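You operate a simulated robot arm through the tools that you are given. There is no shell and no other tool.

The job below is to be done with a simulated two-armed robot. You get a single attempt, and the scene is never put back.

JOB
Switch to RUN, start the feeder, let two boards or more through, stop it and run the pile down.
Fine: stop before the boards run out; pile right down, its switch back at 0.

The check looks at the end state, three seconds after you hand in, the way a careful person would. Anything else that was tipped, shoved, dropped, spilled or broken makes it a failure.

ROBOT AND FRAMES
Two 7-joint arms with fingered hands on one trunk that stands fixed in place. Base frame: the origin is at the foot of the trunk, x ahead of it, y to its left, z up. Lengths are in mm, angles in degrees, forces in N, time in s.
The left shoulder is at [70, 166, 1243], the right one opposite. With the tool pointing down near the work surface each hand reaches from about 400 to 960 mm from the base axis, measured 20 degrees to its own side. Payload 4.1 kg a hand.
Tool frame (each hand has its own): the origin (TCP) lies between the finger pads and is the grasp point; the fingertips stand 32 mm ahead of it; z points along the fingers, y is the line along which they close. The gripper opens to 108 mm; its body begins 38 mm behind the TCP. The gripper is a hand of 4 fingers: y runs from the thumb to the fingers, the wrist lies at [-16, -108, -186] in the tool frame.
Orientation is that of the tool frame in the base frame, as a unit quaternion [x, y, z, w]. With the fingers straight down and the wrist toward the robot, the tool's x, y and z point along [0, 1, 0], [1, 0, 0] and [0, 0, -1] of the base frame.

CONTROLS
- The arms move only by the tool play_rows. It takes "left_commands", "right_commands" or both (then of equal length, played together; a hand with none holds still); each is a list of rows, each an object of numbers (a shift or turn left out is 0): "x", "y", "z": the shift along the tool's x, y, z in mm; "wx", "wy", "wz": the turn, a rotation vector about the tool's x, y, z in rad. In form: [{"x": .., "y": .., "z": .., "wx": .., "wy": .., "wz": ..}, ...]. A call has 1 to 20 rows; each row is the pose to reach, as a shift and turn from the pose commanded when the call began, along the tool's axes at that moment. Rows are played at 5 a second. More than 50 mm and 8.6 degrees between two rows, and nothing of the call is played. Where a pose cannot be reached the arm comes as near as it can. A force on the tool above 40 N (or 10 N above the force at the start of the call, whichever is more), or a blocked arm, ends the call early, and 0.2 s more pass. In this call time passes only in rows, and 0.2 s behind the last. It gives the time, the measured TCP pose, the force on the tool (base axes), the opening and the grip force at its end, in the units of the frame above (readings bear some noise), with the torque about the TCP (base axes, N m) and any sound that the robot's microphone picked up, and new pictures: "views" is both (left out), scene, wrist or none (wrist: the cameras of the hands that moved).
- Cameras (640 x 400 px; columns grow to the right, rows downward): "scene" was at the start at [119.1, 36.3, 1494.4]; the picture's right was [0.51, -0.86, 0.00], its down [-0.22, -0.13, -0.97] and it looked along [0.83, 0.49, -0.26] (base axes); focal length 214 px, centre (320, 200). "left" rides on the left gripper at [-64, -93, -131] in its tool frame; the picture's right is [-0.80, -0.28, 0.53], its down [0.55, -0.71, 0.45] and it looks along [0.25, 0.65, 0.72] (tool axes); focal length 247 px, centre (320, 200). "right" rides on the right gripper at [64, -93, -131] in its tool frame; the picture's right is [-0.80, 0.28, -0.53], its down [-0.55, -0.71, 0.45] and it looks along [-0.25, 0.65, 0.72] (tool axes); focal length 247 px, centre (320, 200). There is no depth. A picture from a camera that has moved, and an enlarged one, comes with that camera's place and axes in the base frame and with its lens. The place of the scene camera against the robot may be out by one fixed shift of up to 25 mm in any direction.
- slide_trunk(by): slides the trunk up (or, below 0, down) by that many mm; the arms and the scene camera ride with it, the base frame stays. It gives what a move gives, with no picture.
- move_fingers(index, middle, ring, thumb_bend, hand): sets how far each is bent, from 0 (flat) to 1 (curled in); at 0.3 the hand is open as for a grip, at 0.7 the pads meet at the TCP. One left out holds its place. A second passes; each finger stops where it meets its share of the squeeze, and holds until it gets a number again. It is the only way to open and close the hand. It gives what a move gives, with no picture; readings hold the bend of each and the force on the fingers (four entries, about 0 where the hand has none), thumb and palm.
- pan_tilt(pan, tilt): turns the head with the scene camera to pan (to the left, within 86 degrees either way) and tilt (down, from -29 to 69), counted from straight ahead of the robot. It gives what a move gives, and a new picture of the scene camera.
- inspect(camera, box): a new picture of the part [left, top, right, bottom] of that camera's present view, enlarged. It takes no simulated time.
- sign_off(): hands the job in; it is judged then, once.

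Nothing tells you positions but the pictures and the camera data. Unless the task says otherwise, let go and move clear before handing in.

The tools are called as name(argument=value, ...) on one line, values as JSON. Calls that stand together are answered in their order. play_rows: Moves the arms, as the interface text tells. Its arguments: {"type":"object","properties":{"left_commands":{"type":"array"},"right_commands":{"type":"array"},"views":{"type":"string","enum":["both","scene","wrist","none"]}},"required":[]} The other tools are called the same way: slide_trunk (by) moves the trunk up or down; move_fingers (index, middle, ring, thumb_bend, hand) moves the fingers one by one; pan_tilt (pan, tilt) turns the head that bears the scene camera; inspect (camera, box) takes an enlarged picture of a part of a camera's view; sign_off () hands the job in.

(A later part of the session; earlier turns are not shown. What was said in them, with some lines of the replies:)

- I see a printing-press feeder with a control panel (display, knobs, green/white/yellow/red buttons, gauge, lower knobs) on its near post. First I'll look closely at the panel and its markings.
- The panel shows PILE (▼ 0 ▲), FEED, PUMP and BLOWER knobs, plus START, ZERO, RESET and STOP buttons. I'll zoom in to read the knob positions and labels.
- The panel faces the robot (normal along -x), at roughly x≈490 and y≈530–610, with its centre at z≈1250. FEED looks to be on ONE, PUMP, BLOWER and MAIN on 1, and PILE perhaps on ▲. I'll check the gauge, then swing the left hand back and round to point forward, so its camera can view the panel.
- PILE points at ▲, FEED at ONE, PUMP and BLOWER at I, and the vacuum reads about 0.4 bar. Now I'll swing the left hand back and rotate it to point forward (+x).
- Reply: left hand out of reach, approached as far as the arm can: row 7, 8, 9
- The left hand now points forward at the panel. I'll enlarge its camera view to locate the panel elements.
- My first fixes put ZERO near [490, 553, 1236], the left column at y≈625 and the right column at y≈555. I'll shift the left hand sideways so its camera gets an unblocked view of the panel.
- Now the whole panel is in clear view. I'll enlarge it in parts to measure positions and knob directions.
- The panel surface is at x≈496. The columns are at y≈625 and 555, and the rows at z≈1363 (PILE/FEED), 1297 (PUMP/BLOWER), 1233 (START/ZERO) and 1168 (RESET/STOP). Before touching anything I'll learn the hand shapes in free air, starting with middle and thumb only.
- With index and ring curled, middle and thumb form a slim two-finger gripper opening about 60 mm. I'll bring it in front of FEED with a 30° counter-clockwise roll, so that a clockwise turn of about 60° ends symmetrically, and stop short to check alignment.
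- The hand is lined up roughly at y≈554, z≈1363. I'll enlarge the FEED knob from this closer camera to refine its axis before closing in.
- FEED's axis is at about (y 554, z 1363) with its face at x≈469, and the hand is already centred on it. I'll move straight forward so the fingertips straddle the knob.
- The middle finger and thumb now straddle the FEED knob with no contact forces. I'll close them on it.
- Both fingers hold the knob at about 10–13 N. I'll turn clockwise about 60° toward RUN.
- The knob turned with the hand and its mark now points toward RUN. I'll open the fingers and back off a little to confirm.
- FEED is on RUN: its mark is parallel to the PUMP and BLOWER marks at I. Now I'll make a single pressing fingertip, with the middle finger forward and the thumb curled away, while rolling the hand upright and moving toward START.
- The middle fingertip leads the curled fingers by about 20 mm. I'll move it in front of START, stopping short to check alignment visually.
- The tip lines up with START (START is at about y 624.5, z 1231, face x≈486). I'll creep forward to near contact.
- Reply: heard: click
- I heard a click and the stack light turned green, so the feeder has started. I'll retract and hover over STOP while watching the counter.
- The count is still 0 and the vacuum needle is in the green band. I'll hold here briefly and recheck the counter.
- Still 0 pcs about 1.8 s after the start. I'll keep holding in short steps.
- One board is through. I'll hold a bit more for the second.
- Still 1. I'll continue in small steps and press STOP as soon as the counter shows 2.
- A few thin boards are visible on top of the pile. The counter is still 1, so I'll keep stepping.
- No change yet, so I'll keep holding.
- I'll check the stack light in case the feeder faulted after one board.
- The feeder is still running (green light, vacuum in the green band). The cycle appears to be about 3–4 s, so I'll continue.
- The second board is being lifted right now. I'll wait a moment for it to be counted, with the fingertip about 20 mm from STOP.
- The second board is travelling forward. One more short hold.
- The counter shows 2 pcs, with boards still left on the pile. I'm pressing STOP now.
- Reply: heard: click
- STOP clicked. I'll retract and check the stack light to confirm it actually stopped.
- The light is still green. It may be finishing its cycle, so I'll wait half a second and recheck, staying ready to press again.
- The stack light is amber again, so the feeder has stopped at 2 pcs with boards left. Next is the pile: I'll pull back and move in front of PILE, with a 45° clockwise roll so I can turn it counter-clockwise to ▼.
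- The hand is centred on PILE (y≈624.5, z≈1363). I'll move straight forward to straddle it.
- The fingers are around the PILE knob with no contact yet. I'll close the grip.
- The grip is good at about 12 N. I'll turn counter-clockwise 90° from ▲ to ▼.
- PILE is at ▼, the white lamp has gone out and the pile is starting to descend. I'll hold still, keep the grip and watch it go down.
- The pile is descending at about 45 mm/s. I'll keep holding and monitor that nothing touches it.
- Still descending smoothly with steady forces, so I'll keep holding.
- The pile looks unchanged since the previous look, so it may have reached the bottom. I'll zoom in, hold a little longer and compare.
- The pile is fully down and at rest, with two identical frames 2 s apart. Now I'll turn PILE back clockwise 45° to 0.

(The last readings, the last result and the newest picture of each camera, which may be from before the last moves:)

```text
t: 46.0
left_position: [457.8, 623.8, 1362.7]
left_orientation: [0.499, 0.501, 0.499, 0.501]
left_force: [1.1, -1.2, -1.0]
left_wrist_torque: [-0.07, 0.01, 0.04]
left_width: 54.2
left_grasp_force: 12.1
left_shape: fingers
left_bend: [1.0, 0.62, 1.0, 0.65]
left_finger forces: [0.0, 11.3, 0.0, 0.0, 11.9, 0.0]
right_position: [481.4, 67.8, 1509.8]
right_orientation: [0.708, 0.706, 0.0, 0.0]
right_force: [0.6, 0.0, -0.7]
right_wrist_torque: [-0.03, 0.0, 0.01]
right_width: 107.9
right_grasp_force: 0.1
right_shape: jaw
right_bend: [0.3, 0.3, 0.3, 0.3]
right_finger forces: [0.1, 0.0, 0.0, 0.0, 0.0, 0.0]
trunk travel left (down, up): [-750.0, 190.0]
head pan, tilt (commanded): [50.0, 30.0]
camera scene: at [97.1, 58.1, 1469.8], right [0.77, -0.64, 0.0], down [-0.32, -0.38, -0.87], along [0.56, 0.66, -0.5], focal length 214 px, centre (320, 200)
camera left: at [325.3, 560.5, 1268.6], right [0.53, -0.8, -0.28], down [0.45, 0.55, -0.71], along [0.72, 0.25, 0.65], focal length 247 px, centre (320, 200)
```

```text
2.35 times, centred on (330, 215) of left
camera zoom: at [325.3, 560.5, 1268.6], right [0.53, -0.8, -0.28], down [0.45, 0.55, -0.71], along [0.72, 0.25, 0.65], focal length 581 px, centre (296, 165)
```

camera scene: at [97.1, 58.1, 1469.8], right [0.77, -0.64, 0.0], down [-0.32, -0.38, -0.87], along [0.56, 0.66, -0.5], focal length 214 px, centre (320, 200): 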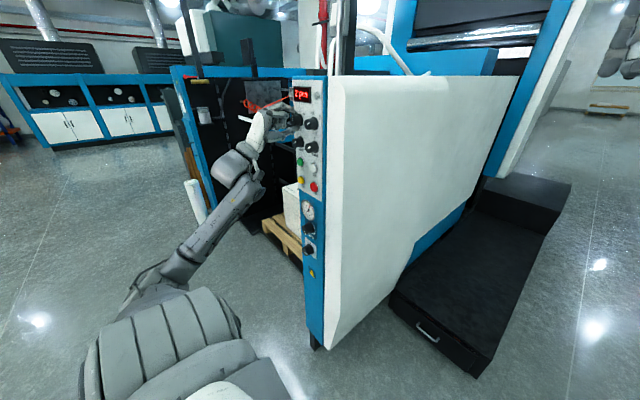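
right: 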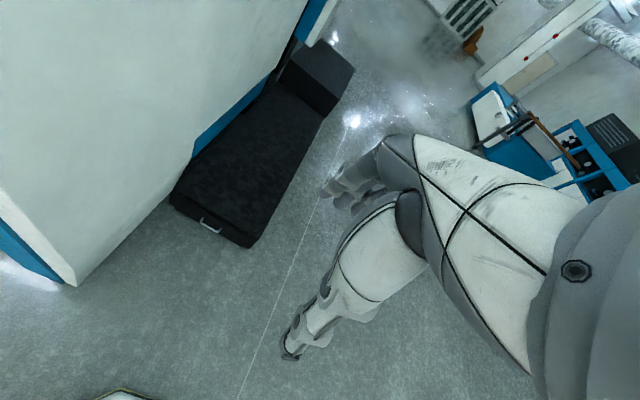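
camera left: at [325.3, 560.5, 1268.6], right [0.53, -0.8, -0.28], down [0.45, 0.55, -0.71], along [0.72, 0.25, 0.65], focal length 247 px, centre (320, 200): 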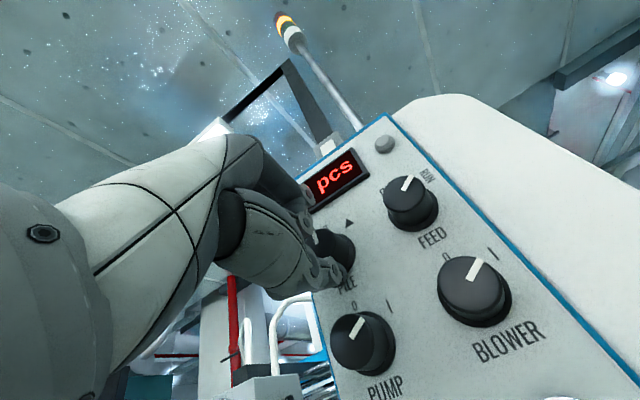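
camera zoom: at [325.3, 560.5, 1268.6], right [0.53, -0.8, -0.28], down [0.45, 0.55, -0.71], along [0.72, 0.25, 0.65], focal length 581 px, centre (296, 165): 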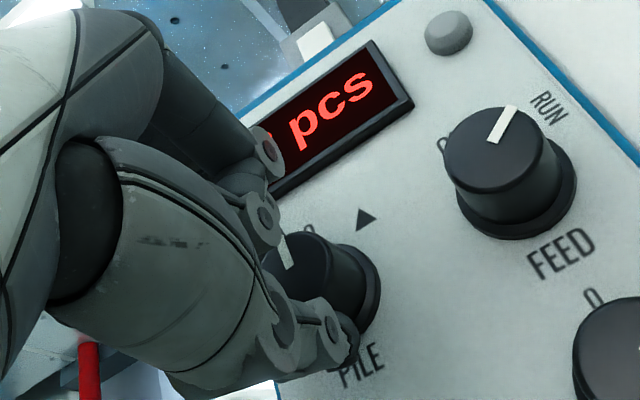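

PILE's mark now points straight up at 0. I'll release it and back away to verify.

move_fingers(hand="left", middle=0.48, thumb_bend=0.48)

play_rows(left_commands=[{"z": -15}, {"z": -40}, {"z": -75}, {"z": -115}])

inspect(camera="scene", box=[280, 85, 336, 130])

inspect(camera="left", box=[250, 150, 450, 320])

```text
t: 47.0
left_position: [456.4, 624.7, 1362.8]
left_orientation: [0.499, 0.501, 0.499, 0.501]
left_force: [-0.2, 0.7, 0.0]
left_wrist_torque: [-0.02, -0.02, -0.04]
left_width: 61.4
left_grasp_force: 0.0
left_shape: fingers
left_bend: [1.0, 0.48, 1.0, 0.48]
left_finger forces: [0.0, 0.0, 0.0, 0.1, 0.0, 0.0]
right_position: [481.6, 68.2, 1509.5]
right_orientation: [0.708, 0.706, 0.001, -0.001]
right_force: [-0.6, -0.4, -0.1]
right_wrist_torque: [0.01, -0.01, -0.03]
right_width: 107.8
right_grasp_force: 0.1
right_shape: jaw
right_bend: [0.3, 0.3, 0.3, 0.3]
right_finger forces: [0.0, 0.0, 0.1, 0.0, 0.0, 0.1]
trunk travel left (down, up): [-750.0, 190.0]
head pan, tilt (commanded): [50.0, 30.0]
```

```text
t: 48.0
left_position: [339.8, 624.2, 1364.0]
left_orientation: [0.499, 0.5, 0.499, 0.502]
left_force: [-0.1, -0.1, -1.0]
left_wrist_torque: [0.0, 0.03, -0.01]
left_width: 61.1
left_grasp_force: 0.1
left_shape: fingers
left_bend: [1.0, 0.48, 1.0, 0.48]
left_finger forces: [0.0, 0.0, 0.1, 0.1, 0.0, 0.0]
right_position: [479.1, 68.9, 1510.0]
right_orientation: [0.708, 0.706, 0.002, 0.0]
right_force: [-0.9, 0.6, 0.9]
right_wrist_torque: [-0.02, -0.02, -0.03]
right_width: 107.9
right_grasp_force: 0.0
right_shape: jaw
right_bend: [0.3, 0.3, 0.3, 0.3]
right_finger forces: [0.0, 0.1, 0.0, 0.1, 0.1, 0.0]
trunk travel left (down, up): [-750.0, 190.0]
head pan, tilt (commanded): [50.0, 30.0]
camera scene: at [94.3, 57.4, 1470.1], right [0.77, -0.64, 0.0], down [-0.32, -0.38, -0.87], along [0.56, 0.66, -0.5], focal length 214 px, centre (320, 200)
camera left: at [207.6, 559.3, 1270.0], right [0.53, -0.8, -0.28], down [0.45, 0.55, -0.71], along [0.72, 0.25, 0.65], focal length 247 px, centre (320, 200)
```

scene: 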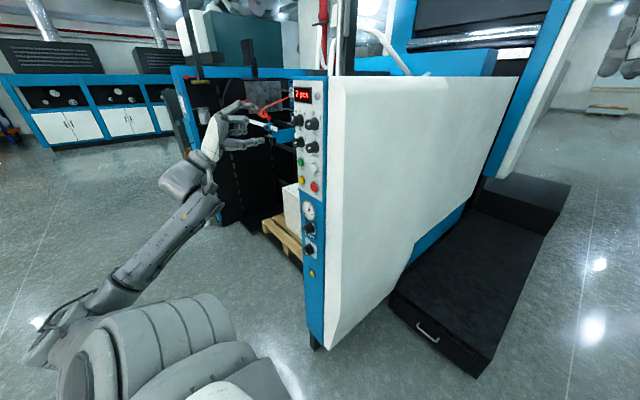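
left: 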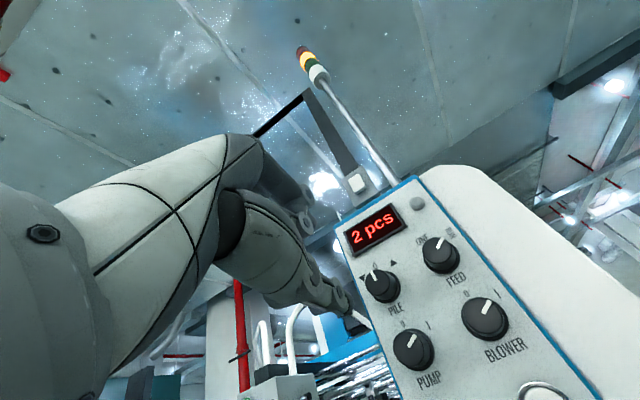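

```text
8.89 times, centred on (308, 108) of scene
camera zoom: at [94.3, 57.4, 1470.1], right [0.77, -0.64, 0.0], down [-0.32, -0.38, -0.87], along [0.56, 0.66, -0.5], focal length 1906 px, centre (427, 1022)
```

zoom: 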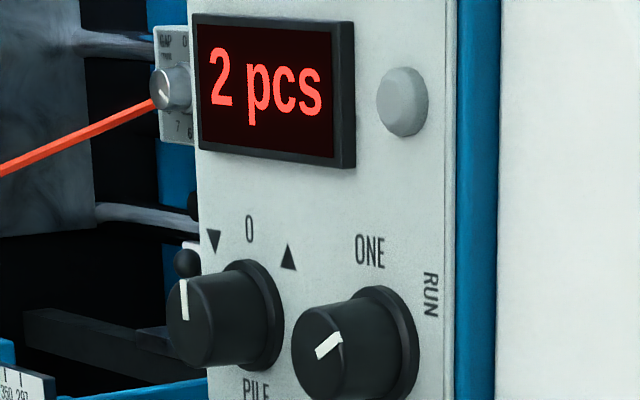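

```text
2.35 times, centred on (350, 235) of left
camera zoom: at [207.6, 559.3, 1270.0], right [0.53, -0.8, -0.28], down [0.45, 0.55, -0.71], along [0.72, 0.25, 0.65], focal length 581 px, centre (249, 118)
```

zoom: 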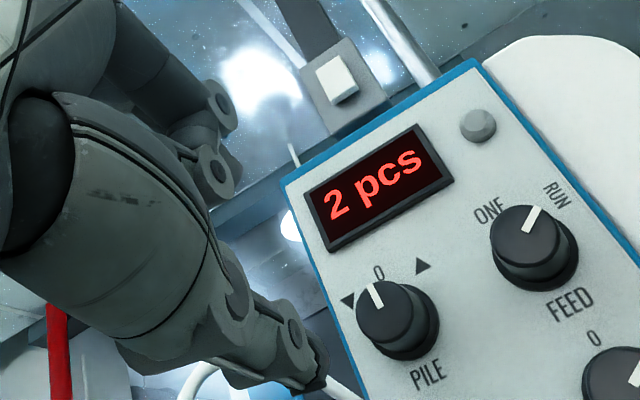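

PILE sits exactly at 0, FEED is on RUN, the counter shows 2 pcs and the light is amber. I'll do a last check of the stack light, the pile and the whole surroundings before handing in.

inspect(camera="left", box=[260, 20, 380, 120])

play_rows(left_commands=[{"x": -20, "z": -15}, {"x": -45, "z": -30}, {"x": -70, "z": -40}], views="none")

pan_tilt(pan=45, tilt=35)

inspect(camera="scene", box=[160, 50, 360, 250])

```text
4.00 times, centred on (320, 70) of left
camera zoom: at [207.6, 559.3, 1270.0], right [0.53, -0.8, -0.28], down [0.45, 0.55, -0.71], along [0.72, 0.25, 0.65], focal length 988 px, centre (320, 720)
```

zoom: 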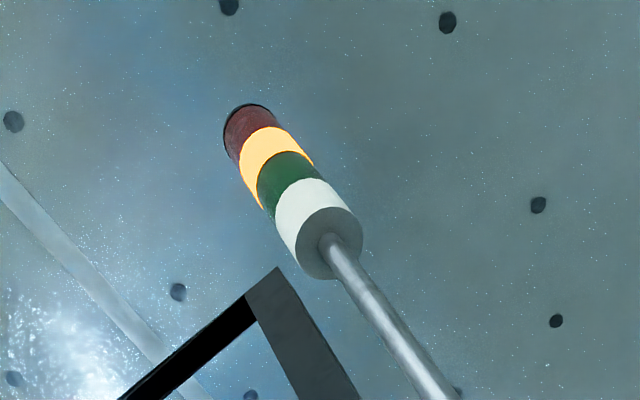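

```text
t: 48.8
left_position: [302.0, 552.8, 1364.0]
left_orientation: [0.498, 0.502, 0.498, 0.502]
left_force: [0.5, -0.5, -0.2]
left_wrist_torque: [-0.03, 0.0, 0.01]
left_width: 61.3
left_grasp_force: 0.0
left_shape: fingers
left_bend: [1.0, 0.48, 1.0, 0.48]
left_finger forces: [0.0, 0.0, 0.0, 0.0, 0.0, 0.0]
right_position: [481.6, 67.8, 1509.7]
right_orientation: [0.708, 0.706, 0.0, -0.001]
right_force: [0.1, -0.6, 0.5]
right_wrist_torque: [0.03, 0.03, 0.0]
right_width: 107.7
right_grasp_force: 0.0
right_shape: jaw
right_bend: [0.3, 0.3, 0.3, 0.3]
right_finger forces: [0.1, 0.0, 0.0, 0.1, 0.1, 0.0]
trunk travel left (down, up): [-750.0, 190.0]
head pan, tilt (commanded): [50.0, 30.0]
```

```text
t: 49.5
left_position: [302.1, 554.8, 1363.1]
left_orientation: [0.499, 0.501, 0.499, 0.501]
left_force: [0.3, 0.2, 0.5]
left_wrist_torque: [-0.03, 0.01, -0.03]
left_width: 61.4
left_grasp_force: 0.1
left_shape: fingers
left_bend: [1.0, 0.48, 1.0, 0.48]
left_finger forces: [0.0, 0.0, 0.0, 0.0, 0.0, 0.0]
right_position: [481.5, 68.3, 1509.6]
right_orientation: [0.708, 0.706, 0.001, -0.001]
right_force: [-0.5, -0.8, 0.0]
right_wrist_torque: [-0.01, 0.0, -0.01]
right_width: 107.7
right_grasp_force: 0.0
right_shape: jaw
right_bend: [0.3, 0.3, 0.3, 0.3]
right_finger forces: [0.0, 0.0, 0.0, 0.0, 0.0, 0.0]
trunk travel left (down, up): [-750.0, 190.0]
head pan, tilt (commanded): [45.0, 35.0]
camera scene: at [101.0, 51.0, 1462.1], right [0.71, -0.71, 0.0], down [-0.41, -0.41, -0.82], along [0.58, 0.58, -0.57], focal length 214 px, centre (320, 200)
```

scene: 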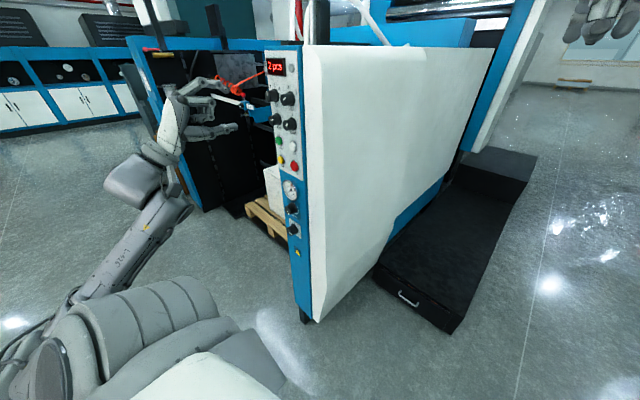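

```text
2.00 times, centred on (260, 150) of scene
camera zoom: at [101.0, 51.0, 1462.1], right [0.71, -0.71, 0.0], down [-0.41, -0.41, -0.82], along [0.58, 0.58, -0.57], focal length 429 px, centre (440, 300)
```

zoom: 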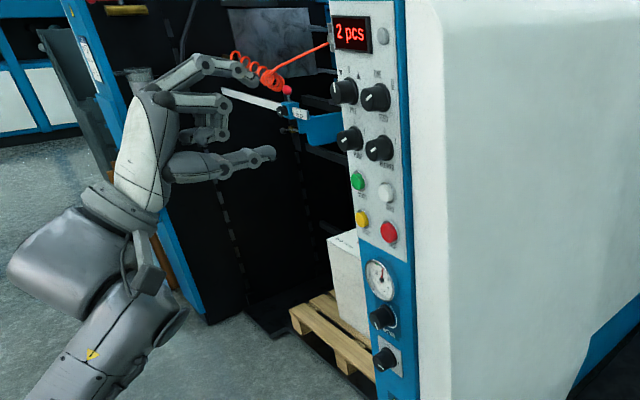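

Everything looks as it should. FEED is on RUN, two boards are counted and the feeder is stopped (amber) with boards still on the pile. The pile is fully down with its switch at 0, and the left hand is released and clear of the panel. I'm handing in.

sign_off()

```text
The job is handed in.
```

I ran the whole sequence and handed it in; no result has come back yet.

- **Feeder:** I turned FEED from ONE to RUN and pressed START. When the counter showed 2 pcs I pressed STOP. The stack light went from green back to amber about a second later, and the counter stayed at 2.
- **Boards:** A few loose boards were still on top of the pile when it stopped, so it did not run out.
- **Pile:** I turned PILE to ▼ and the pile ran down until it stopped. It did not move over the next few seconds with the switch still at ▼, so I took that as the bottom. I then turned PILE back to 0 and confirmed its mark points at 0.
- **Surroundings:** The left hand is open and clear of the panel, and I saw nothing tipped, shoved or dropped in the last pictures.
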